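You operate a simulated robot arm through the tools that you are given. There is no shell and no other tool. Be economical: measure what you need, move in short steps, check, and stop when the job is done.

You run a simulated two-armed robot. Do the job below in one go: nothing can be reset, and whatever is moved stays where it is left.

JOB
On the top of the purple-edged table, fold the blue towel in half, so that it is half as wide.

Only the result counts: the job must be done as asked and must still hold three seconds after the hand-in. Knocking over, shifting, dropping, spilling or breaking anything else fails it. Flat cloth is picked up by pressing the open fingertips on it (5 to 10 N) and closing them slowly along it; thin cloth reads only 2 to 8 mm in the jaws.

ROBOT AND FRAMES
Two 7-joint arms with two-finger parallel grippers on one trunk, on a base that drives. Base frame: it is fixed to the floor where the robot stands at the start and does not move with it; the origin is under the middle of the robot, x ahead of it, y to its left, z up. Units: mm, rad, N and s.
The left shoulder is at the start at [70, 163, 1070], the right one opposite. Places, roughly: top of the purple-edged table [500, 300, 700]. Payload 3.43 kg a hand.
The tool frame of a hand sits at the grasp point between the pads (the TCP): z along the fingers, y along the line on which they close. The tips reach 34 mm beyond it. The gripper opens to 128 mm. The fingers are 24 mm wide and 12 mm thick; the gripper's body (48 by 130 mm) begins 96 mm behind the TCP.
Orientation is that of the tool frame in the base frame, as [roll, pitch, yaw] about the fixed x, y, z axes, in that order (R = Rz(yaw) Ry(pitch) Rx(roll)). With the fingers straight down and closing along the base's y, the tool's x points along the base's -x, its y along +y and its z along -z.

CONTROLS
- The arms move only by the tool play_rows. It takes "left_moves", "right_moves" or both (then of equal length, played together; a hand with none holds still); each is text: rows parted by semicolons, each of 7 numbers parted by spaces: the shift along the tool's x, y, z in mm, then the turn, a rotation vector about the tool's x, y, z in rad, then the finger opening in mm, from 0 to 128. In form: x y z rx ry rz grip; .... A call has 1 to 8 rows; each row shifts and turns the commanded pose from where the row before left it, along the tool's axes as they then stand. A row lasts 0.2 s, in which the tool goes at most 50 mm and 0.15 rad; a call with a longer step from one row to the next is refused whole, and so is a gripper value outside its range. A pose out of reach is approached as far as the arm can. The call stops where the force on the tool passes 40 N (or 10 N more than at its start, if that is more) or the arm is blocked; 0.2 s more then pass. The fingers move at their own pace (about 153 mm/s each) and stop on an object; they squeeze with about 36 N. The grip force told is the motor's: it shows also when the fingers shut on nothing. Time passes only in rows, and 0.2 s behind the last, so rows that do not move let the fingers close. The reply holds the time, the measured pose of the TCP, the force on the tool along the base axes, the opening and the grip force, in the units named above and with some noise.
- Cameras (640 x 400 px; columns grow to the right, rows downward): "scene" is now at [136.7, -23.3, 1276.4]; the picture's right is [-0.43, -0.90, 0.00], its down [-0.64, 0.31, -0.70] and it looks along [0.63, -0.30, -0.71] (base axes); focal length 214 px, centre (320, 200). "left" rides on the left gripper at [-36, 0, -98] in its tool frame; the picture's right is [0.00, -1.00, 0.00], its down [0.97, 0.00, -0.24] and it looks along [0.24, 0.00, 0.97] (tool axes); focal length 218 px, centre (320, 200). "right" rides on the right gripper at [-36, 0, -98] in its tool frame; the picture's right is [0.00, -1.00, 0.00], its down [0.97, 0.00, -0.24] and it looks along [0.24, 0.00, 0.97] (tool axes); focal length 218 px, centre (320, 200).
- camera(camera): a new picture of that camera. It takes no simulated time.
- lift_body(by): slides the trunk up (or, below 0, down) by that many mm; the arms and the scene camera ride with it, the base frame stays. It gives what a move gives, with no picture.
- drive_base(legs): drives the robot by 1 to 6 legs, each [ahead, left, turn to the left] in mm, mm and rad, along the robot's own axes; the way and the turn of a leg run together, so that a leg with both is an arc; at most 1500 mm and 3.142 rad a leg. The arms and the cameras ride along, it lands a little off, and it stops where it bumps. It gives what a move gives.
- head_to(pan, tilt): turns the head with the scene camera to pan (to the left, within 1.501 rad either way) and tilt (down, from -0.506 to 1.204), counted from straight ahead of the robot. It gives what a move gives.
- measure_at(camera, pixels): there is no depth. For up to 12 entries [column, row, z] of the newest picture of that camera ("zoom" is the newest enlarged one), the place [x, y] in the base frame at which the ray of that pixel passes the height z, good to about 2 mm, but the place of the scene camera against the robot may be out by one fixed shift of up to 25 mm in any direction. It takes no simulated time.
- zoom(camera, box): a new picture of the part [left, top, right, bottom] of that camera's present view, enlarged. It takes no simulated time.
- sign_off(): hands the job in; it is judged then, once.

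Keep the steps short. Do not move on a guess: measure, check each grasp and each placing, and mend mistakes. In all there are 80 turns and 78 pictures (those below and enlarged ones count). Leave the grippers open and the arms clear of the work at the hand-in unless told otherwise, and finish with a single line.

The tools are called after ">>>" as name(argument=value, ...) on one line, values as JSON. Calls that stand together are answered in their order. play_rows: Moves the arms, as the interface text tells. Its arguments: {"type":"object","properties":{"left_moves":{"type":"string"},"right_moves":{"type":"string"}},"required":[]} The other tools are called the same way: lift_body (by) slides the trunk up or down; drive_base (legs) drives the base; head_to (pan, tilt) turns the head that bears the scene camera; camera (camera) takes a picture; measure_at (camera, pixels) gives the place at which the rays of pixels pass given heights; zoom (camera, box) takes an enlarged picture of a part of a camera's view; sign_off () hands the job in.

At the start:

```text
time_s: 0.0
left_position: [658.1, 322.1, 972.9]
left_tool_rot: [3.141, -0.001, -3.14]
left_contact_force: [0.6, 0.0, -0.5]
left_finger_gap: 128.1
left_gripper_force: 0.1
right_position: [623.0, -240.2, 893.3]
right_tool_rot: [-3.14, -0.001, -3.14]
right_contact_force: [0.6, 0.2, 0.0]
right_finger_gap: 127.6
right_gripper_force: 0.1
trunk travel left (down, up): [-550.0, 390.0]
robot x, y, heading: [4.7, -1.0, 0.001]
head pan, tilt: [-0.443, 0.792]
```

scene: 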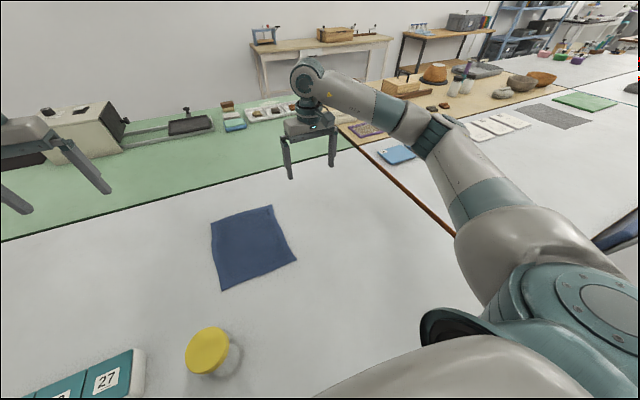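
right: 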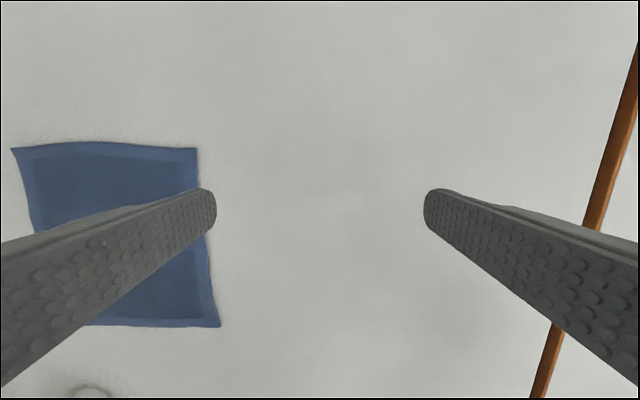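
left: 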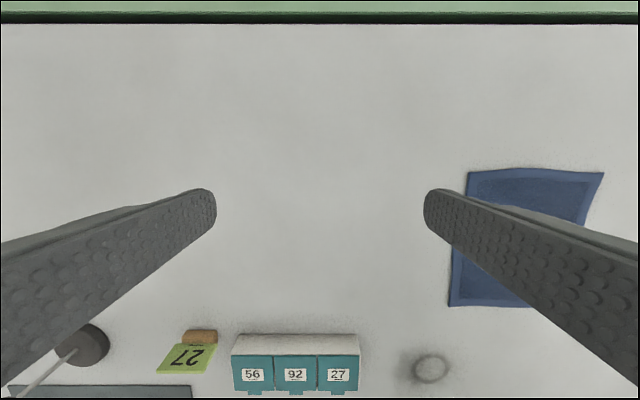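

The blue towel shows in all three pictures. I measure its corners in the scene and right pictures at table height.

>>> measure_at(camera="right", pixels=[[10, 149, 692], [197, 148, 692], [220, 327, 692], [40, 325, 692], [95, 390, 692], [208, 240, 692]])

>>> measure_at(camera="left", pixels=[[604, 173, 692], [469, 172, 692], [449, 306, 692], [530, 307, 692], [430, 368, 692]])

>>> measure_at(camera="scene", pixels=[[212, 222, 692], [271, 205, 692], [297, 260, 692], [222, 291, 692]])

>>> head_to(pan=0.2, tilt=0.95)

>>> camera(camera="scene")

```text
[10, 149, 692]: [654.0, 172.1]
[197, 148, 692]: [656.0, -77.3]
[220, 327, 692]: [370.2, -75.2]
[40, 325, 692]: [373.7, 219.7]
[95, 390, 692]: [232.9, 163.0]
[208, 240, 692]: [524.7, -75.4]
```

```text
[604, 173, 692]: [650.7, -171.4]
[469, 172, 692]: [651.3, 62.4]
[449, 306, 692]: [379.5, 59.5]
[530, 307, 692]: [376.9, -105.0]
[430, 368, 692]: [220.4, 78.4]
```

```text
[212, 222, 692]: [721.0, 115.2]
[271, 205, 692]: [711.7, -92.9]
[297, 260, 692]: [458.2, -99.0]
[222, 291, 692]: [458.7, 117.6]
```

```text
time_s: 1.0
left_position: [660.0, 321.9, 974.2]
left_tool_rot: [-3.141, 0.0, -3.139]
left_contact_force: [0.3, -0.5, -0.3]
left_finger_gap: 128.1
left_gripper_force: 0.0
right_position: [621.7, -240.3, 894.7]
right_tool_rot: [-3.142, -0.001, 3.141]
right_contact_force: [0.7, -0.1, 0.1]
right_finger_gap: 128.1
right_gripper_force: 0.2
trunk travel left (down, up): [-550.0, 390.0]
robot x, y, heading: [1.0, 1.3, 0.003]
head pan, tilt: [0.201, 0.949]
```

```text
74 pictures are left
```

scene: 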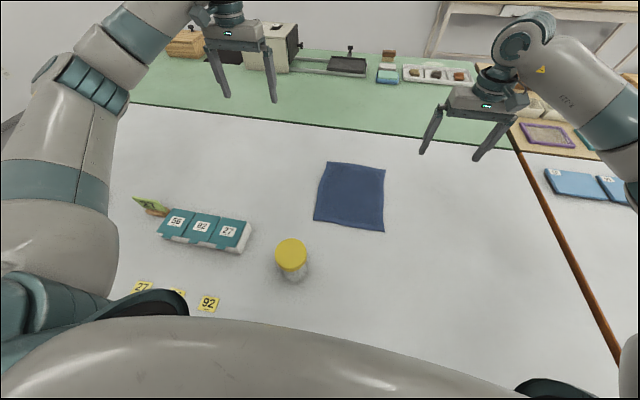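

The three views disagree at z=692, which suggests the surface is higher. I measure again at several heights to find where they match.

>>> camera(camera="right")

>>> camera(camera="left")

>>> measure_at(camera="right", pixels=[[10, 149, 735], [197, 148, 735], [220, 327, 735], [10, 149, 745], [197, 148, 745], [220, 327, 745], [10, 149, 755], [197, 148, 755], [220, 327, 755]])

>>> measure_at(camera="left", pixels=[[604, 173, 735], [469, 172, 735], [449, 306, 735], [604, 173, 745], [469, 172, 745], [449, 306, 745], [604, 173, 755], [469, 172, 755], [449, 306, 755]])

>>> measure_at(camera="scene", pixels=[[327, 162, 745], [386, 169, 745], [384, 232, 745], [314, 219, 745], [280, 244, 745], [306, 250, 745]])

```text
73 pictures are left
```

right: 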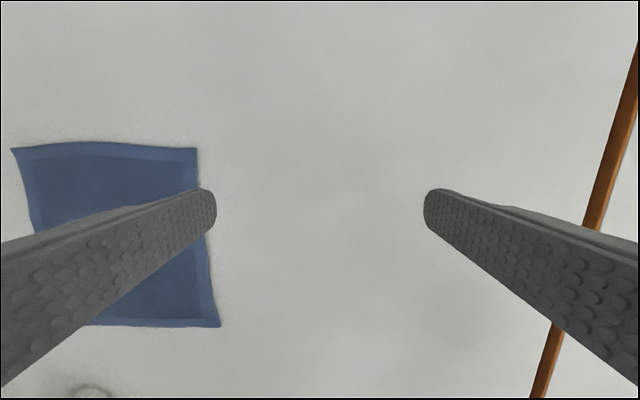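

```text
72 pictures are left
```

left: 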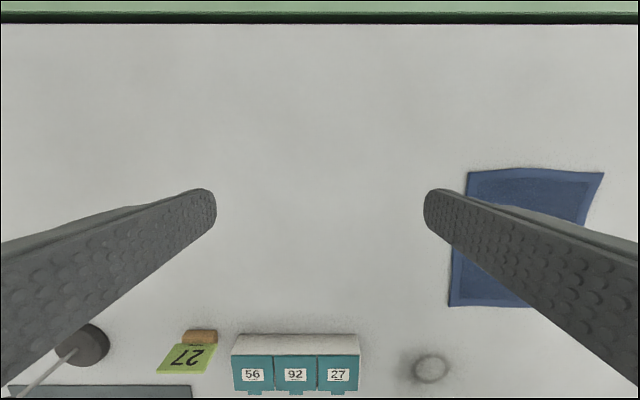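

```text
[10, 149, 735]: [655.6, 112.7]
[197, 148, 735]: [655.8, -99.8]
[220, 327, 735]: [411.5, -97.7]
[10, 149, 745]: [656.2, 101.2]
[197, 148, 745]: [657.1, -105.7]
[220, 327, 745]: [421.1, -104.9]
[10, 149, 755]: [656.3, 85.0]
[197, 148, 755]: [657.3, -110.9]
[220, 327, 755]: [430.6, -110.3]
```

```text
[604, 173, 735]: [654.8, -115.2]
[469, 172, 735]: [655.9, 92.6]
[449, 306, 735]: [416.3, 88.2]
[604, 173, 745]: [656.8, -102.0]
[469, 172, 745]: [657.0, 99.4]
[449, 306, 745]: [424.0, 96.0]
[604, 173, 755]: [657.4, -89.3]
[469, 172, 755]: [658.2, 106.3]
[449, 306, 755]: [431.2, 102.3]
```

```text
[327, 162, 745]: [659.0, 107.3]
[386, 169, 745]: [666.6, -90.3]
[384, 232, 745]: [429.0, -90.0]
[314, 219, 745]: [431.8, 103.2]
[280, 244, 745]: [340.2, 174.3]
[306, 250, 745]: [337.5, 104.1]
```

All views agree at z≈744. The towel spans x≈423–657 and y≈-105–100, so its shorter side runs left to right. I will fold the right edge (y≈-105) over to the left edge with both hands, the right hand on the near corner and the left on the far corner. First the right hand goes over the near corner.

>>> play_rows(right_moves="36 31 7 0 0 0 60; 36 31 7 0 0 0 60; 36 31 7 0 0 0 60; 36 31 7 0 0 0 60; 35 31 7 0 0 0 60; 0 0 0 0 0 0 60")

>>> play_rows(left_moves="3 -45 10 0 0 0 60; 3 -45 10 0 0 0 60; 3 -45 10 0 0 0 60; 3 -45 10 0 0 0 60; 3 -45 10 0 0 0 60; 0 0 0 0 0 0 60")

>>> camera(camera="scene")

```text
time_s: 2.4
left_position: [659.3, 321.2, 974.5]
left_tool_rot: [-3.141, 0.0, 3.14]
left_contact_force: [-0.4, -0.2, -0.1]
left_finger_gap: 127.9
left_gripper_force: 0.1
right_position: [442.3, -86.6, 856.6]
right_tool_rot: [-3.141, 0.0, -3.142]
right_contact_force: [1.1, 0.3, -0.1]
right_finger_gap: 59.8
right_gripper_force: 0.1
trunk travel left (down, up): [-550.0, 390.0]
robot x, y, heading: [1.0, -0.4, -0.001]
head pan, tilt: [0.201, 0.949]
```

```text
time_s: 3.8
left_position: [645.3, 101.0, 924.5]
left_tool_rot: [-3.141, 0.001, -3.14]
left_contact_force: [0.2, 0.2, -0.3]
left_finger_gap: 59.7
left_gripper_force: 0.0
right_position: [443.2, -87.0, 856.8]
right_tool_rot: [-3.141, -0.001, 3.141]
right_contact_force: [-0.5, -0.6, 0.4]
right_finger_gap: 59.8
right_gripper_force: 0.2
trunk travel left (down, up): [-550.0, 390.0]
robot x, y, heading: [-1.2, -1.6, 0.004]
head pan, tilt: [0.201, 0.949]
```

```text
71 pictures are left
```

scene: 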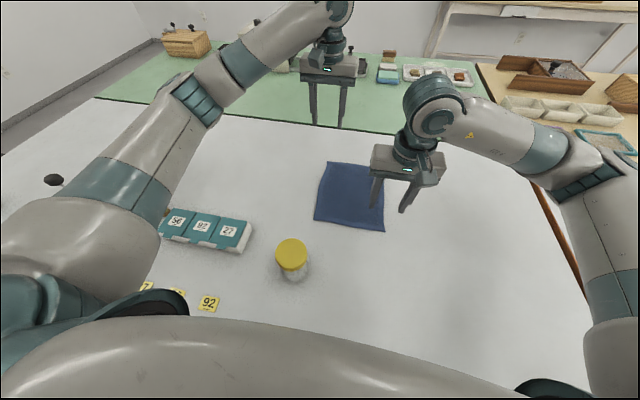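

Both hands move as expected and the arms look clear. The left hand continues to above the far right corner.

>>> play_rows(left_moves="2 -47 16 0 0 0 60; 2 -47 16 0 0 0 60; 2 -47 16 0 0 0 60; 2 -47 16 0 0 0 60; 0 0 0 0 0 0 60")

>>> camera(camera="scene")

>>> camera(camera="right")

>>> camera(camera="left")

```text
time_s: 5.0
left_position: [634.8, -88.8, 858.5]
left_tool_rot: [-3.138, 0.0, -3.14]
left_contact_force: [-0.3, 0.2, 0.1]
left_finger_gap: 59.8
left_gripper_force: 0.1
right_position: [442.1, -86.4, 856.7]
right_tool_rot: [3.141, -0.001, -3.142]
right_contact_force: [0.2, -0.3, -0.1]
right_finger_gap: 60.0
right_gripper_force: 0.2
trunk travel left (down, up): [-550.0, 390.0]
robot x, y, heading: [1.9, -3.0, 0.001]
head pan, tilt: [0.201, 0.949]
```

```text
70 pictures are left
```

scene: 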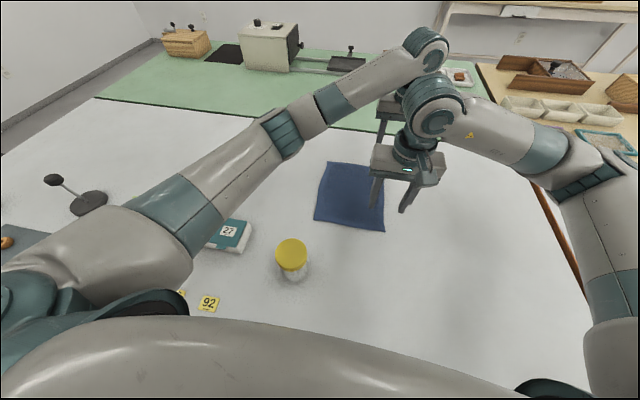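

```text
69 pictures are left
```

right: 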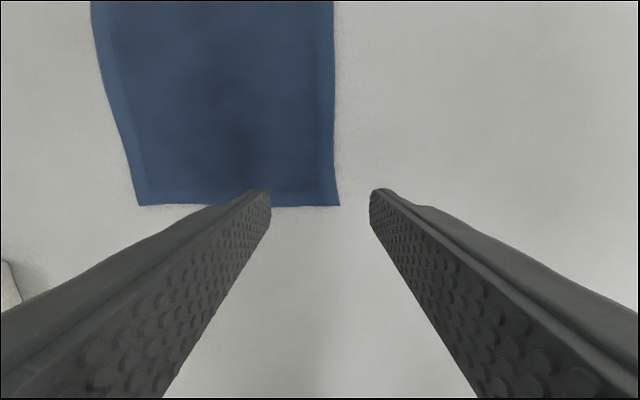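

```text
68 pictures are left
```

left: 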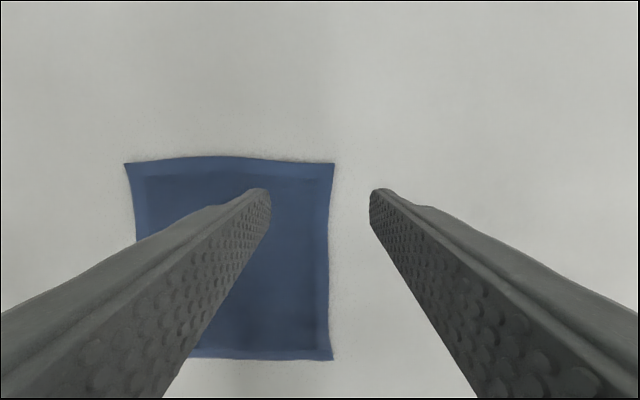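

Both hands are above the edge. I re-measure the corners from this lower height.

>>> measure_at(camera="right", pixels=[[340, 205, 735], [137, 205, 735], [334, 20, 735], [340, 205, 744], [137, 205, 744], [340, 205, 690], [137, 205, 690]])

>>> measure_at(camera="left", pixels=[[334, 163, 744], [124, 163, 744], [333, 360, 744], [334, 163, 735], [124, 163, 735], [333, 360, 735], [334, 163, 690], [124, 163, 690], [333, 360, 690]])

```text
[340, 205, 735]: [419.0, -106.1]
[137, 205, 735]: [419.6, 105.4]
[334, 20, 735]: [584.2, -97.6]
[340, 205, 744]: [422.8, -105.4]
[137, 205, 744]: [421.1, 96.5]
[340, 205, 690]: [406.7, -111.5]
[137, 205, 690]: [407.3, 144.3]
```

```text
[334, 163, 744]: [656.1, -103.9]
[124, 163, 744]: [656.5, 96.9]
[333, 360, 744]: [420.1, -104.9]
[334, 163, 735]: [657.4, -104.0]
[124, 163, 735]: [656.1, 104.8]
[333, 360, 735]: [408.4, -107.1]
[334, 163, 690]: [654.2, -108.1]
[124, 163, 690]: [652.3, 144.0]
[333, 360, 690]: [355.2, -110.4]
```

z=744 is confirmed. I centre both hands at y≈-80, set the opening to 45, and go down to about 8 mm above the cloth.

>>> play_rows(right_moves="0 7 35 0 0 0 45; 0 0 35 0 0 0 45; 0 0 0 0 0 0 45", left_moves="0 9 36 0 0 0 45; 0 0 36 0 0 0 45; 0 0 0 0 0 0 45")

>>> play_rows(right_moves="0 0 3 0 0 0 45; 0 0 3 0 0 0 45; 0 0 0 0 0 0 45", left_moves="0 0 3 0 0 0 45; 0 0 3 0 0 0 45; 0 0 0 0 0 0 45")

```text
time_s: 5.8
left_position: [636.5, -80.9, 787.5]
left_tool_rot: [3.141, 0.001, -3.142]
left_contact_force: [-0.5, 1.5, 0.8]
left_finger_gap: 45.2
left_gripper_force: 0.0
right_position: [442.7, -79.1, 786.4]
right_tool_rot: [-3.141, 0.001, 3.141]
right_contact_force: [-0.7, -0.6, -0.1]
right_finger_gap: 45.0
right_gripper_force: 0.1
trunk travel left (down, up): [-550.0, 390.0]
robot x, y, heading: [0.2, 2.5, -0.001]
head pan, tilt: [0.201, 0.949]
```

```text
time_s: 6.6
left_position: [636.9, -80.2, 781.8]
left_tool_rot: [3.142, -0.001, -3.141]
left_contact_force: [0.8, 0.3, 0.5]
left_finger_gap: 45.2
left_gripper_force: 0.0
right_position: [442.9, -79.4, 781.9]
right_tool_rot: [-3.14, 0.0, -3.141]
right_contact_force: [0.1, 0.4, -0.2]
right_finger_gap: 45.2
right_gripper_force: 0.0
trunk travel left (down, up): [-550.0, 390.0]
robot x, y, heading: [0.6, 1.2, -0.001]
head pan, tilt: [0.201, 0.949]
```

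No contact yet, with the tips at about 747. I keep going down in 1.5 mm steps.

>>> play_rows(right_moves="0 0 1.5 0 0 0 45; 0 0 1.5 0 0 0 45; 0 0 0 0 0 0 45", left_moves="0 0 1.5 0 0 0 45; 0 0 1.5 0 0 0 45; 0 0 0 0 0 0 45")

>>> play_rows(right_moves="0 0 1 0 0 0 45; 0 0 0 0 0 0 45", left_moves="0 0 1 0 0 0 45; 0 0 0 0 0 0 45")

```text
time_s: 7.4
left_position: [636.6, -81.0, 778.8]
left_tool_rot: [-3.141, -0.001, 3.142]
left_contact_force: [-0.4, 0.5, 1.4]
left_finger_gap: 45.4
left_gripper_force: 0.0
right_position: [443.3, -79.9, 778.8]
right_tool_rot: [-3.141, 0.0, 3.141]
right_contact_force: [-0.3, 0.2, 1.1]
right_finger_gap: 45.0
right_gripper_force: 0.1
trunk travel left (down, up): [-550.0, 390.0]
robot x, y, heading: [-1.1, -0.5, 0.004]
head pan, tilt: [0.201, 0.949]
```

```text
time_s: 8.0
left_position: [635.8, -81.3, 778.3]
left_tool_rot: [-3.14, 0.0, -3.141]
left_contact_force: [0.6, 1.3, 2.1]
left_finger_gap: 45.3
left_gripper_force: 0.1
right_position: [443.8, -78.9, 778.6]
right_tool_rot: [-3.14, -0.001, 3.141]
right_contact_force: [-1.0, -0.4, 1.2]
right_finger_gap: 44.9
right_gripper_force: 0.1
trunk travel left (down, up): [-550.0, 390.0]
robot x, y, heading: [1.2, 1.3, -0.001]
head pan, tilt: [0.201, 0.949]
```

Contact starts at about 1–2 N. I press a little more to reach 5–10 N.

>>> play_rows(right_moves="0 0 1.5 0 0 0 45; 0 0 1 0 0 0 45; 0 0 0 0 0 0 45", left_moves="0 0 1.5 0 0 0 45; 0 0 1 0 0 0 45; 0 0 0 0 0 0 45")

```text
time_s: 8.8
left_position: [635.7, -81.1, 775.7]
left_tool_rot: [3.141, 0.002, -3.14]
left_contact_force: [3.6, 1.1, 14.2]
left_finger_gap: 45.7
left_gripper_force: 0.6
right_position: [442.8, -78.3, 778.1]
right_tool_rot: [-3.142, 0.002, 3.141]
right_contact_force: [2.5, -0.4, 8.6]
right_finger_gap: 44.8
right_gripper_force: 0.0
trunk travel left (down, up): [-550.0, 390.0]
robot x, y, heading: [2.7, -1.2, -0.004]
head pan, tilt: [0.201, 0.949]
```

The right hand reads 8.6 N and the left 14 N. I ease the left by 0.8 mm and close both slowly.

>>> play_rows(right_moves="0 0 0 0 0 0 40; 0 0 0 0 0 0 35; 0 0 0 0 0 0 30; 0 0 0 0 0 0 25; 0 0 0 0 0 0 20", left_moves="0 0 -0.8 0 0 0 40; 0 0 0 0 0 0 35; 0 0 0 0 0 0 30; 0 0 0 0 0 0 25; 0 0 0 0 0 0 20")

>>> camera(camera="right")

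>>> camera(camera="left")

```text
time_s: 10.0
left_position: [633.8, -81.9, 776.8]
left_tool_rot: [-3.141, 0.001, 3.141]
left_contact_force: [0.1, -1.3, 8.4]
left_finger_gap: 19.2
left_gripper_force: 0.1
right_position: [442.4, -79.0, 776.4]
right_tool_rot: [-3.141, 0.003, 3.141]
right_contact_force: [0.0, 0.3, 12.5]
right_finger_gap: 18.7
right_gripper_force: 0.0
trunk travel left (down, up): [-550.0, 390.0]
robot x, y, heading: [0.1, 1.2, 0.003]
head pan, tilt: [0.201, 0.949]
```

```text
67 pictures are left
```

right: 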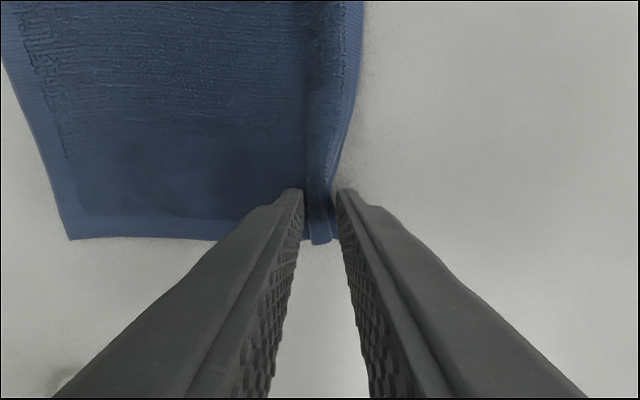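

```text
66 pictures are left
```

left: 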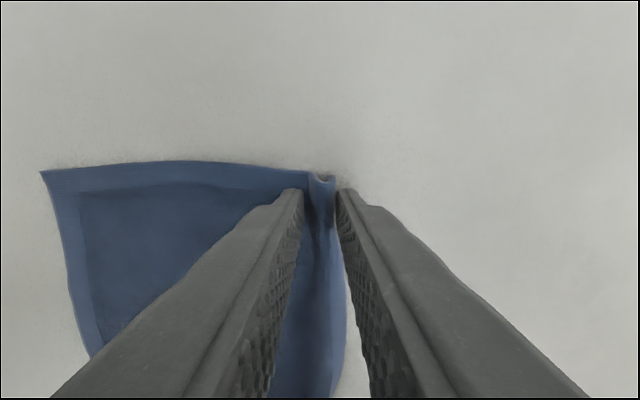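

Both hands have gathered a ridge of cloth between the fingers. I finish closing.

>>> play_rows(right_moves="0 0 0 0 0 0 15; 0 0 0 0 0 0 10; 0 0 0 0 0 0 5; 0 0 0 0 0 0 0; 0 0 0 0 0 0 0", left_moves="0 0 0 0 0 0 15; 0 0 0 0 0 0 10; 0 0 0 0 0 0 5; 0 0 0 0 0 0 0; 0 0 0 0 0 0 0")

>>> play_rows(right_moves="0 0 -10 0 0 0 0; 0 0 -15 0 0 0 0; 0 0 0 0 0 0 0", left_moves="0 0 -10 0 0 0 0; 0 0 -15 0 0 0 0; 0 0 0 0 0 0 0")

>>> camera(camera="right")

>>> camera(camera="left")

```text
time_s: 11.2
left_position: [635.8, -80.9, 776.9]
left_tool_rot: [3.141, 0.002, -3.14]
left_contact_force: [0.8, 2.0, 6.7]
left_finger_gap: 4.7
left_gripper_force: 36.3
right_position: [442.6, -78.2, 776.7]
right_tool_rot: [3.14, 0.001, -3.141]
right_contact_force: [0.5, -1.1, 17.2]
right_finger_gap: 6.0
right_gripper_force: 36.1
trunk travel left (down, up): [-550.0, 390.0]
robot x, y, heading: [-0.0, -1.2, -0.006]
head pan, tilt: [0.201, 0.949]
```

```text
time_s: 12.0
left_position: [636.3, -81.9, 800.8]
left_tool_rot: [-3.14, -0.002, -3.139]
left_contact_force: [0.6, 0.3, 0.2]
left_finger_gap: 4.5
left_gripper_force: 35.7
right_position: [444.4, -79.2, 799.2]
right_tool_rot: [-3.14, -0.003, 3.142]
right_contact_force: [0.5, -0.6, 0.5]
right_finger_gap: 4.6
right_gripper_force: 35.6
trunk travel left (down, up): [-550.0, 390.0]
robot x, y, heading: [0.8, 0.7, 0.003]
head pan, tilt: [0.201, 0.949]
```

```text
65 pictures are left
```

right: 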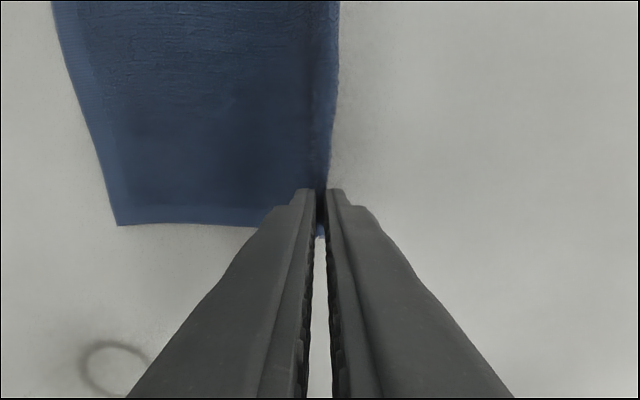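

```text
64 pictures are left
```

left: 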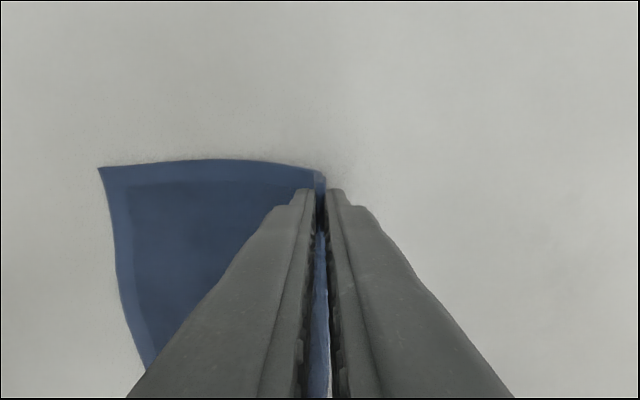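

Both grips hold, at 4.5 mm and 36 N. I look closer at how the edge sits in the jaws before folding.

>>> zoom(camera="left", box=[270, 150, 370, 212])

>>> zoom(camera="right", box=[270, 170, 370, 250])

>>> zoom(camera="scene", box=[290, 100, 450, 250])

>>> measure_at(camera="right", pixels=[[117, 226, 744], [120, 370, 830], [85, 370, 830], [150, 370, 830]])

>>> measure_at(camera="left", pixels=[[99, 168, 744]])

```text
6.40 times, centred on (320, 181) of left
```

zoom: 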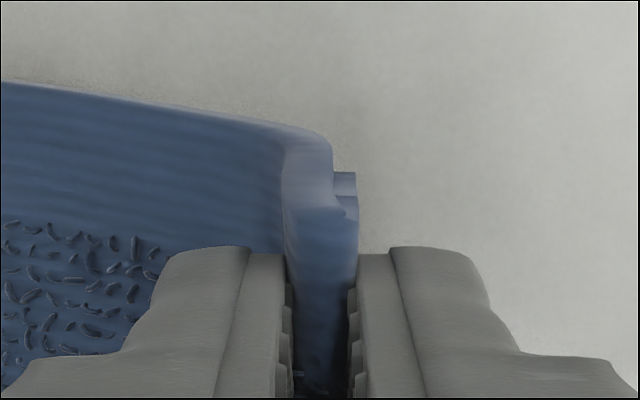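

```text
5.00 times, centred on (320, 210) of right
```

zoom: 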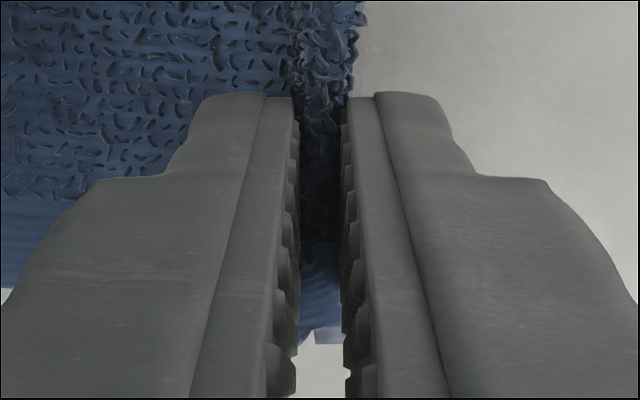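

```text
2.67 times, centred on (370, 175) of scene
```

zoom: 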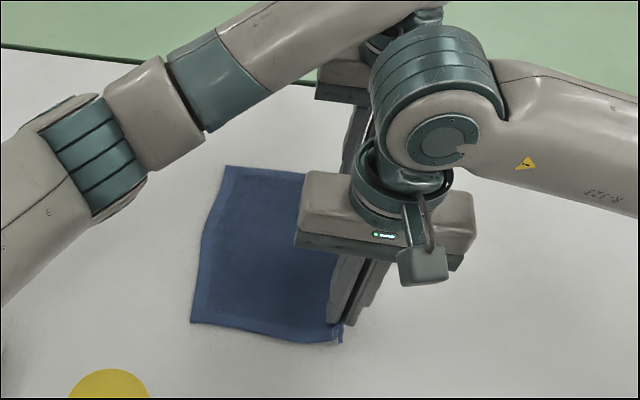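

```text
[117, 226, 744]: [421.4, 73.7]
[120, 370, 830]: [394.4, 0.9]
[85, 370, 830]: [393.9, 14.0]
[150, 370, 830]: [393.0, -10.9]
```

```text
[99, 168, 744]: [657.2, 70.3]
```

The jaws hold a loop of about 23 mm, which would leave a thick rolled edge. I put it back: lower, then open slowly to spread it flat again, and take a smaller pinch closer to the edge.

>>> play_rows(right_moves="0 0 15 0 0 0 0; 0 0 7.5 0 0 0 0; 0 0 0 0 0 0 5; 0 0 0 0 0 0 15; 0 0 0 0 0 0 25; 0 0 0 0 0 0 35; 0 0 0 0 0 0 45; 0 0 0 0 0 0 50", left_moves="0 0 15 0 0 0 0; 0 0 9 0 0 0 0; 0 0 0 0 0 0 5; 0 0 0 0 0 0 15; 0 0 0 0 0 0 25; 0 0 0 0 0 0 35; 0 0 0 0 0 0 45; 0 0 0 0 0 0 50")

>>> play_rows(right_moves="0 0 -25 0 0 0 50; 0 0 -25 0 0 0 50; 0 0 -20 0 0 0 50; 0 0 0 0 0 0 50", left_moves="0 0 -25 0 0 0 50; 0 0 -25 0 0 0 50; 0 0 -20 0 0 0 50; 0 0 0 0 0 0 50")

>>> camera(camera="right")

>>> camera(camera="left")

```text
time_s: 13.8
left_position: [635.1, -82.8, 777.8]
left_tool_rot: [-3.14, 0.0, 3.141]
left_contact_force: [0.6, -3.6, 9.8]
left_finger_gap: 49.1
left_gripper_force: 0.1
right_position: [442.8, -79.6, 779.8]
right_tool_rot: [-3.14, 0.0, 3.141]
right_contact_force: [0.2, 0.5, 1.1]
right_finger_gap: 50.0
right_gripper_force: 0.0
trunk travel left (down, up): [-550.0, 390.0]
robot x, y, heading: [-1.4, -2.7, -0.002]
head pan, tilt: [0.201, 0.949]
```

```text
time_s: 14.8
left_position: [635.4, -81.8, 846.7]
left_tool_rot: [-3.141, -0.002, -3.139]
left_contact_force: [0.4, 0.7, -0.5]
left_finger_gap: 50.1
left_gripper_force: 0.1
right_position: [442.4, -77.8, 847.8]
right_tool_rot: [-3.141, -0.001, 3.14]
right_contact_force: [-0.6, 0.9, -0.6]
right_finger_gap: 50.1
right_gripper_force: 0.1
trunk travel left (down, up): [-550.0, 390.0]
robot x, y, heading: [-1.3, -0.7, 0.003]
head pan, tilt: [0.201, 0.949]
```

```text
60 pictures are left
```

right: 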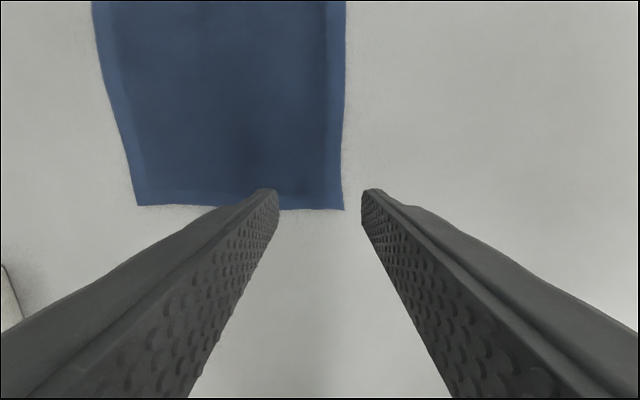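

```text
59 pictures are left
```

left: 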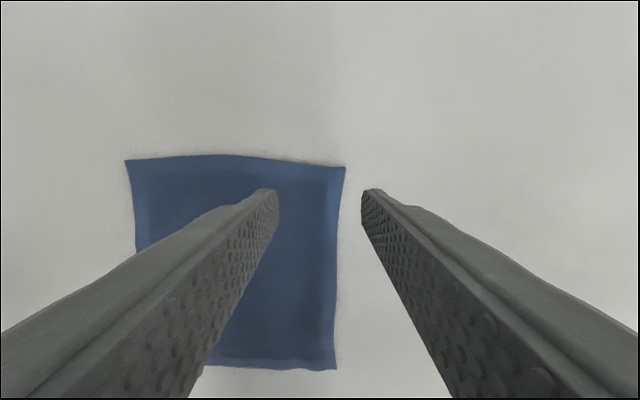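

It relaid flat. I measure the corners again.

>>> measure_at(camera="right", pixels=[[344, 210, 744], [138, 205, 744], [343, 100, 744]])

>>> measure_at(camera="left", pixels=[[345, 167, 744], [125, 160, 744], [337, 371, 744], [341, 200, 744]])

```text
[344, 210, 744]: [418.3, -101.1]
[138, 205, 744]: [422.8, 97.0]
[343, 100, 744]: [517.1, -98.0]
```

```text
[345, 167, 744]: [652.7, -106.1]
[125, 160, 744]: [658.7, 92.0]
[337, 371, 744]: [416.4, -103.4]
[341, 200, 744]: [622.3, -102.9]
```

Edges: near corner y≈-101, far corner y≈-105. I re-grasp with a 20 mm opening, the outer finger covering only about 3 mm of cloth.

>>> play_rows(right_moves="0 -9 33 0 0 0 20; 0 0 33 0 0 0 20; 0 0 3 0 0 0 20; 0 0 0 0 0 0 20", left_moves="0 -8 33 0 0 0 20; 0 0 33 0 0 0 20; 0 0 3 0 0 0 20; 0 0 0 0 0 0 20")

>>> camera(camera="right")

>>> camera(camera="left")

```text
time_s: 15.8
left_position: [637.0, -89.9, 778.3]
left_tool_rot: [-3.139, 0.0, -3.14]
left_contact_force: [0.7, 0.1, 3.1]
left_finger_gap: 19.8
left_gripper_force: 0.0
right_position: [444.5, -86.1, 779.9]
right_tool_rot: [3.142, 0.0, 3.141]
right_contact_force: [-0.2, 0.4, -0.7]
right_finger_gap: 20.0
right_gripper_force: 0.0
trunk travel left (down, up): [-550.0, 390.0]
robot x, y, heading: [1.6, 0.9, -0.0]
head pan, tilt: [0.201, 0.949]
```

```text
58 pictures are left
```

right: 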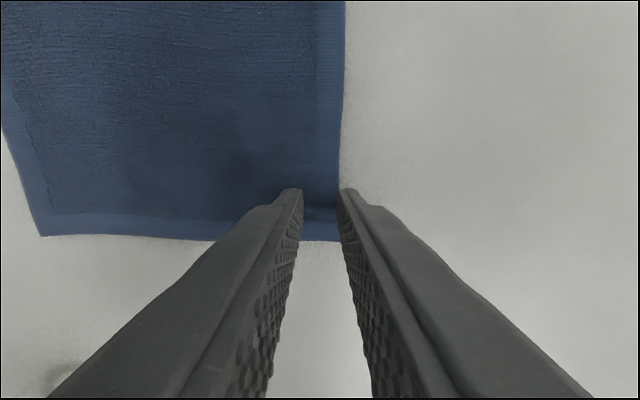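

```text
57 pictures are left
```

left: 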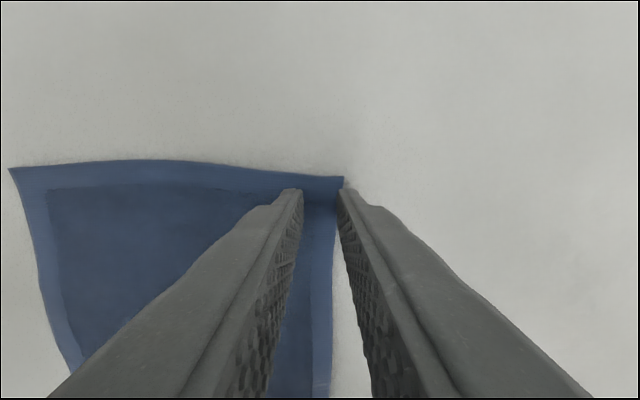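

The outer fingers sit right on the edge in both views. I press to about 8 N.

>>> play_rows(right_moves="0 0 2 0 0 0 20; 0 0 1.3 0 0 0 20; 0 0 0 0 0 0 20", left_moves="0 0 0.8 0 0 0 20; 0 0 0.2 0 0 0 20; 0 0 0 0 0 0 20")

```text
time_s: 16.6
left_position: [636.3, -90.8, 778.5]
left_tool_rot: [-3.141, 0.001, -3.14]
left_contact_force: [0.1, -1.3, 5.0]
left_finger_gap: 19.8
left_gripper_force: 0.1
right_position: [442.7, -87.1, 777.7]
right_tool_rot: [3.141, 0.002, -3.141]
right_contact_force: [2.1, 1.0, 10.8]
right_finger_gap: 19.9
right_gripper_force: 0.1
trunk travel left (down, up): [-550.0, 390.0]
robot x, y, heading: [-0.5, -0.7, 0.005]
head pan, tilt: [0.201, 0.949]
```

The left reads 5 N and the right 11 N. I make small corrections and close slowly.

>>> play_rows(right_moves="0 0 -0.2 0 0 0 17; 0 0 0 0 0 0 14; 0 0 0 0 0 0 11; 0 0 0 0 0 0 8; 0 0 0 0 0 0 5; 0 0 0 0 0 0 2; 0 0 0 0 0 0 0; 0 0 0 0 0 0 0", left_moves="0 0 0.5 0 0 0 17; 0 0 0 0 0 0 14; 0 0 0 0 0 0 11; 0 0 0 0 0 0 8; 0 0 0 0 0 0 5; 0 0 0 0 0 0 2; 0 0 0 0 0 0 0; 0 0 0 0 0 0 0")

>>> play_rows(right_moves="0 0 -10 0 0 0 0; 0 0 -20 0 0 0 0; 0 0 0 0 0 0 0", left_moves="0 0 -10 0 0 0 0; 0 0 -20 0 0 0 0; 0 0 0 0 0 0 0")

>>> camera(camera="right")

>>> camera(camera="left")

```text
time_s: 18.4
left_position: [634.8, -90.9, 777.7]
left_tool_rot: [3.14, 0.002, -3.139]
left_contact_force: [-0.4, -0.1, 6.9]
left_finger_gap: 3.7
left_gripper_force: 36.6
right_position: [443.0, -86.3, 776.1]
right_tool_rot: [-3.141, 0.003, -3.139]
right_contact_force: [1.5, -0.2, 18.7]
right_finger_gap: 0.0
right_gripper_force: 33.1
trunk travel left (down, up): [-550.0, 390.0]
robot x, y, heading: [4.7, -1.9, 0.002]
head pan, tilt: [0.201, 0.949]
```

```text
time_s: 19.2
left_position: [636.8, -89.1, 804.7]
left_tool_rot: [3.141, 0.0, -3.14]
left_contact_force: [-0.6, -0.7, -0.1]
left_finger_gap: 3.4
left_gripper_force: 35.9
right_position: [445.6, -89.1, 806.3]
right_tool_rot: [-3.141, -0.002, 3.142]
right_contact_force: [0.7, 0.9, -0.7]
right_finger_gap: 0.0
right_gripper_force: 33.3
trunk travel left (down, up): [-550.0, 390.0]
robot x, y, heading: [1.6, -0.1, 0.001]
head pan, tilt: [0.201, 0.949]
```

```text
56 pictures are left
```

right: 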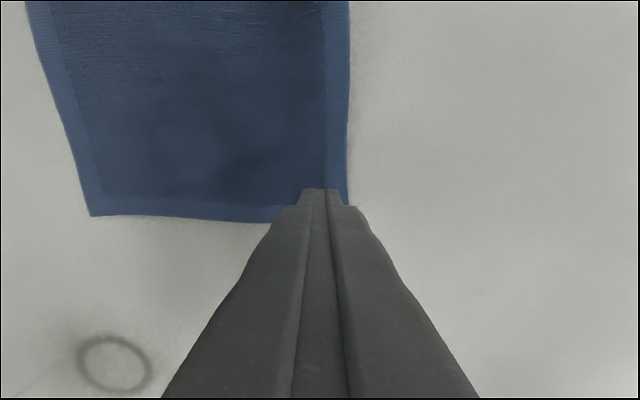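

```text
55 pictures are left
```

left: 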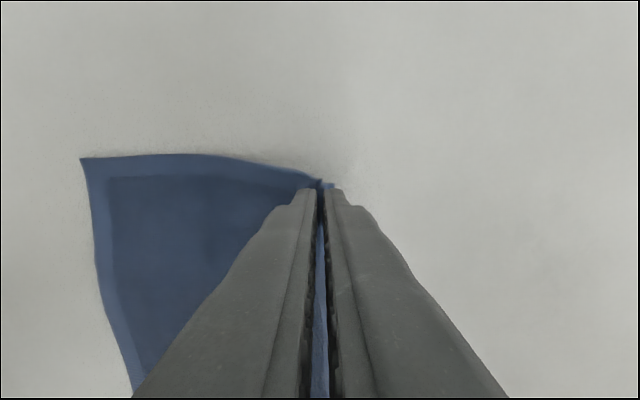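

The left hand holds at 3.4 mm. The right hand slipped and its jaws are empty. I measure the near right corner and retry with a wider 30 mm opening.

>>> measure_at(camera="right", pixels=[[347, 204, 744], [350, 120, 744], [91, 216, 744]])

>>> play_rows(right_moves="0 0 -20 0 0 0 28; 0 0 0 0 0 0 28", left_moves="0 0 15 0 0 0 0; 0 0 0 0 0 0 0")

>>> camera(camera="right")

```text
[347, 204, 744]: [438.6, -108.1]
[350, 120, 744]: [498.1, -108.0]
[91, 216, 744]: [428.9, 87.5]
```

```text
time_s: 19.8
left_position: [636.2, -89.6, 791.4]
left_tool_rot: [3.14, -0.001, 3.141]
left_contact_force: [0.2, -0.1, -0.5]
left_finger_gap: 3.5
left_gripper_force: 36.0
right_position: [444.1, -87.8, 826.2]
right_tool_rot: [-3.141, 0.001, -3.141]
right_contact_force: [-0.1, 0.5, 0.3]
right_finger_gap: 28.4
right_gripper_force: 0.1
trunk travel left (down, up): [-550.0, 390.0]
robot x, y, heading: [2.4, 2.4, -0.005]
head pan, tilt: [0.201, 0.949]
```

```text
54 pictures are left
```

right: 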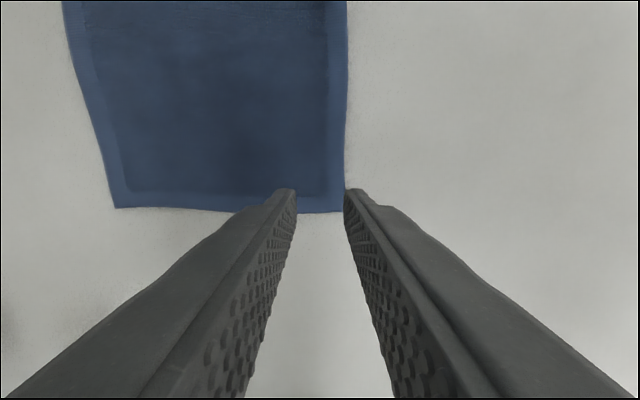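

>>> measure_at(camera="right", pixels=[[344, 211, 744], [346, 170, 744], [115, 207, 744]])

>>> play_rows(right_moves="0 0 30 0 0 0 28; 0 0 14 0 0 0 28; 0 0 3 0 0 0 28; 0 0 1.5 0 0 0 28; 0 0 0 0 0 0 28")

```text
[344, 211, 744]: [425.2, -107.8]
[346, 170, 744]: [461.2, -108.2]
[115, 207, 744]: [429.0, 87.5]
```

```text
time_s: 21.0
left_position: [636.4, -88.6, 789.8]
left_tool_rot: [3.141, 0.0, -3.139]
left_contact_force: [0.6, -0.2, 0.8]
left_finger_gap: 3.5
left_gripper_force: 35.9
right_position: [441.6, -88.4, 776.4]
right_tool_rot: [-3.142, 0.001, -3.142]
right_contact_force: [-0.4, 0.9, 4.5]
right_finger_gap: 28.4
right_gripper_force: 0.1
trunk travel left (down, up): [-550.0, 390.0]
robot x, y, heading: [0.5, 1.4, -0.002]
head pan, tilt: [0.201, 0.949]
```

4.5 N now. I press slightly more and close slowly.

>>> play_rows(right_moves="0 0 0.6 0 0 0 28; 0 0 0 0 0 0 24; 0 0 0 0 0 0 20; 0 0 0 0 0 0 16; 0 0 0 0 0 0 12")

>>> zoom(camera="right", box=[240, 130, 400, 250])

>>> play_rows(right_moves="0 0 0 0 0 0 10; 0 0 0 0 0 0 8; 0 0 0 0 0 0 6; 0 0 0 0 0 0 4; 0 0 0 0 0 0 2; 0 0 0 0 0 0 0; 0 0 0 0 0 0 0")

>>> zoom(camera="right", box=[240, 130, 400, 250])

```text
time_s: 22.2
left_position: [635.8, -88.8, 790.4]
left_tool_rot: [3.141, 0.0, -3.14]
left_contact_force: [-0.4, 1.0, -0.1]
left_finger_gap: 3.5
left_gripper_force: 36.7
right_position: [442.4, -86.9, 776.6]
right_tool_rot: [-3.141, -0.001, 3.141]
right_contact_force: [0.7, -1.4, 9.7]
right_finger_gap: 11.3
right_gripper_force: 0.0
trunk travel left (down, up): [-550.0, 390.0]
robot x, y, heading: [3.3, 2.9, -0.0]
head pan, tilt: [0.201, 0.949]
```

```text
3.33 times, centred on (320, 190) of right
```

zoom: 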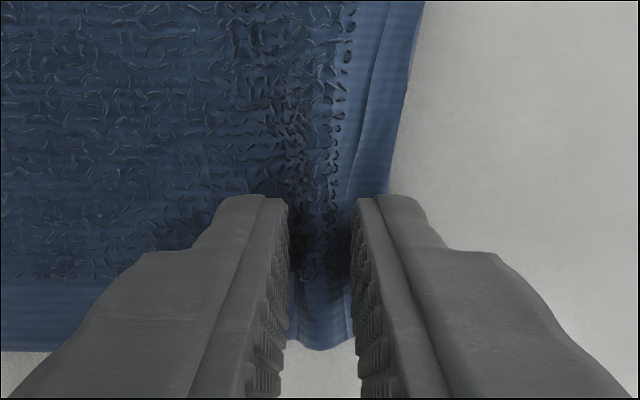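

```text
time_s: 23.8
left_position: [636.9, -89.3, 791.3]
left_tool_rot: [-3.141, -0.001, -3.14]
left_contact_force: [-0.5, 0.4, 0.7]
left_finger_gap: 3.4
left_gripper_force: 35.8
right_position: [441.8, -86.7, 778.0]
right_tool_rot: [-3.14, 0.0, 3.141]
right_contact_force: [-0.1, -0.4, 9.8]
right_finger_gap: 3.5
right_gripper_force: 36.2
trunk travel left (down, up): [-550.0, 390.0]
robot x, y, heading: [0.7, 1.8, 0.002]
head pan, tilt: [0.201, 0.949]
```

```text
3.33 times, centred on (320, 190) of right
```

zoom: 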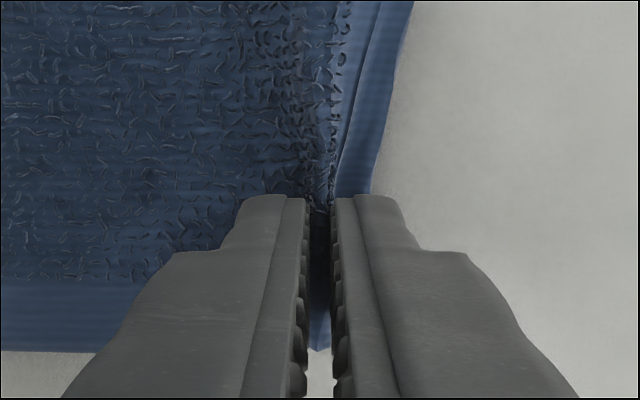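

Both hands now hold cloth at about 3.5 mm. I lift both to the same height and check the left edge of the towel.

>>> play_rows(right_moves="0 0 -15 0 0 0 0; 0 0 -15 0 0 0 0; 0 0 0 0 0 0 0", left_moves="0 0 -10 0 0 0 0; 0 0 -7 0 0 0 0; 0 0 0 0 0 0 0")

>>> camera(camera="right")

>>> camera(camera="left")

>>> camera(camera="scene")

```text
time_s: 24.6
left_position: [635.2, -90.1, 809.5]
left_tool_rot: [-3.141, 0.0, -3.142]
left_contact_force: [-0.5, -0.5, 1.1]
left_finger_gap: 3.4
left_gripper_force: 35.8
right_position: [441.4, -87.5, 805.6]
right_tool_rot: [3.141, -0.002, 3.141]
right_contact_force: [0.1, -0.3, -0.7]
right_finger_gap: 3.7
right_gripper_force: 35.5
trunk travel left (down, up): [-550.0, 390.0]
robot x, y, heading: [-1.6, -2.2, -0.001]
head pan, tilt: [0.201, 0.949]
```

```text
51 pictures are left
```

right: 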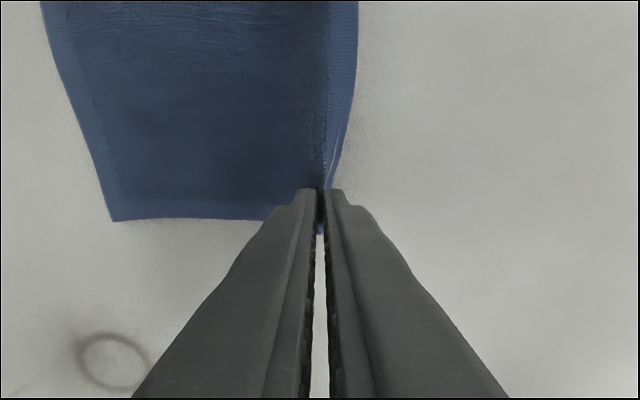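

```text
50 pictures are left
```

left: 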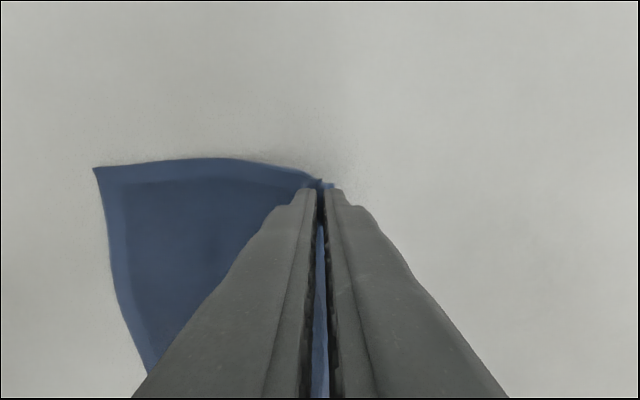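

```text
49 pictures are left
```

scene: 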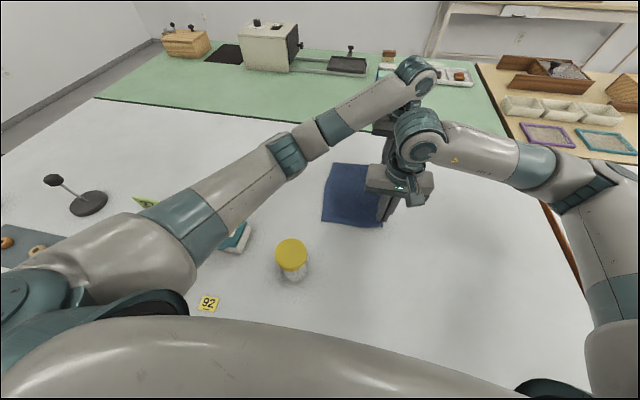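

>>> measure_at(camera="right", pixels=[[112, 221, 744], [80, 130, 744]])

>>> measure_at(camera="left", pixels=[[93, 169, 744], [110, 255, 744]])

```text
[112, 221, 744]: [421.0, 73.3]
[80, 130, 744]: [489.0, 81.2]
```

```text
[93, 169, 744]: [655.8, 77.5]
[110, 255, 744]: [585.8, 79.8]
```

The left edge is at y≈73–78, so the fold line should be near y≈-20. I move both hands together over an arc, leaning slowly to the left. First half now, then a check.

>>> play_rows(right_moves="0 13 -25 0 0 0 0; 0 28.4 -19.8 0.1 0 0 0; 0 32.6 -9.8 0.1 0 0 0; 0 0 0 0 0 0 0", left_moves="0 14 -23 0 0 0 0; 0 29.4 -19.8 0.1 0 0 0; 0 32.6 -9.8 0.1 0 0 0; 0 0 0 0 0 0 0")

>>> camera(camera="scene")

>>> camera(camera="right")

```text
time_s: 25.6
left_position: [637.5, -16.3, 857.1]
left_tool_rot: [-2.942, 0.0, 3.142]
left_contact_force: [0.1, 0.1, -0.6]
left_finger_gap: 3.4
left_gripper_force: 36.3
right_position: [442.0, -15.5, 858.3]
right_tool_rot: [-2.943, 0.0, 3.138]
right_contact_force: [-0.6, -0.7, -0.9]
right_finger_gap: 3.8
right_gripper_force: 36.1
trunk travel left (down, up): [-550.0, 390.0]
robot x, y, heading: [-0.2, -3.4, 0.003]
head pan, tilt: [0.201, 0.949]
```

```text
48 pictures are left
```

scene: 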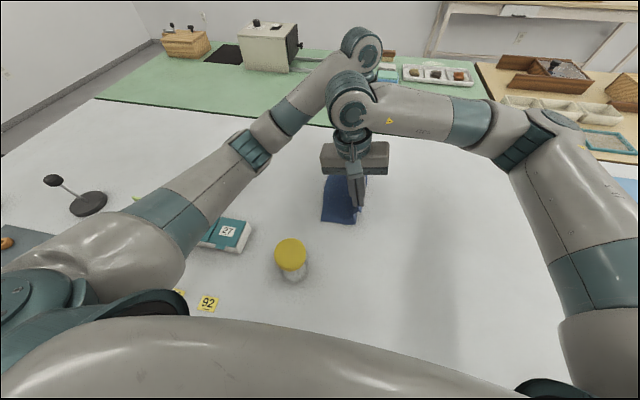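

```text
47 pictures are left
```

right: 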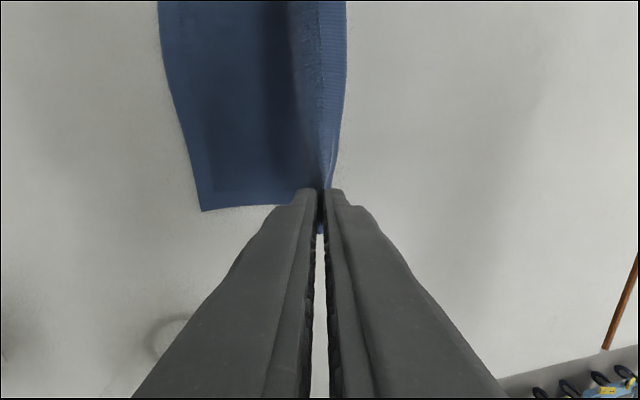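

The fold is forming well, but the right wrist and left forearm will get close if both continue. So the left hand finishes first, lays its corner and clears out, and then the right follows. I move the left alone.

>>> play_rows(left_moves="0 32.5 -1.5 0.1 0 0 0; 0 31.7 10.3 0.1 0 0 0; 0 24 14.8 0.05 0 0 0; 0 0 0 0 0 0 0")

>>> camera(camera="scene")

>>> camera(camera="left")

```text
time_s: 26.6
left_position: [637.5, 62.0, 809.4]
left_tool_rot: [-2.687, -0.002, 3.14]
left_contact_force: [-16.6, -7.2, 5.0]
left_finger_gap: 3.5
left_gripper_force: 35.6
right_position: [443.5, -13.6, 857.2]
right_tool_rot: [-2.944, 0.002, 3.14]
right_contact_force: [17.0, 7.4, -3.3]
right_finger_gap: 3.7
right_gripper_force: 35.3
trunk travel left (down, up): [-550.0, 390.0]
robot x, y, heading: [2.1, -1.7, -0.001]
head pan, tilt: [0.201, 0.949]
```

```text
46 pictures are left
```

scene: 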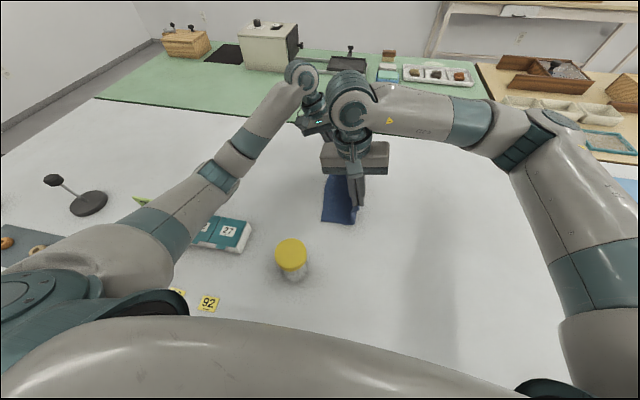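

```text
45 pictures are left
```

left: 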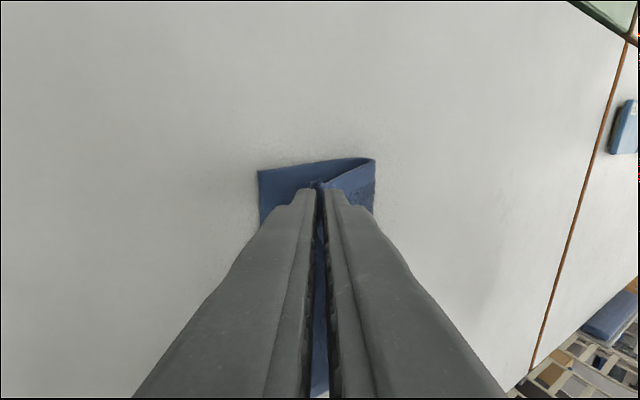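

The left corner comes down well, but the cloth is tensioned at about 17 N because the right hand lags. I bring the right hand along partway to relieve it.

>>> play_rows(right_moves="-1 15.5 -1 0 0 0 0; -1 15.5 -1 0 0 0 0; 0 0 0 0 0 0 0")

>>> camera(camera="scene")

```text
time_s: 27.4
left_position: [637.6, 64.2, 810.4]
left_tool_rot: [-2.691, -0.001, -3.14]
left_contact_force: [-3.6, -0.9, 1.1]
left_finger_gap: 3.4
left_gripper_force: 36.1
right_position: [444.6, 17.0, 853.2]
right_tool_rot: [-2.94, 0.001, -3.14]
right_contact_force: [1.9, 0.7, -0.3]
right_finger_gap: 3.6
right_gripper_force: 36.0
trunk travel left (down, up): [-550.0, 390.0]
robot x, y, heading: [0.3, 1.1, -0.004]
head pan, tilt: [0.201, 0.949]
```

```text
44 pictures are left
```

scene: 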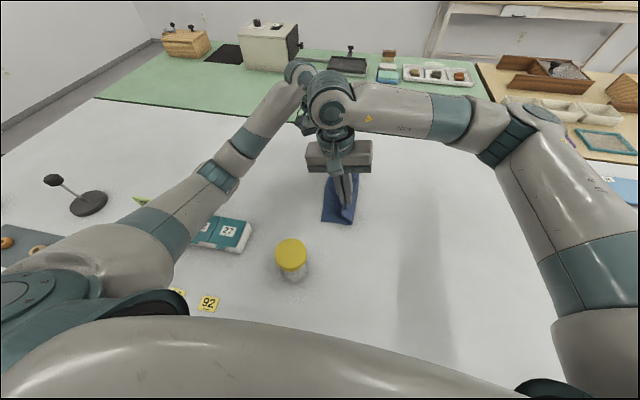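

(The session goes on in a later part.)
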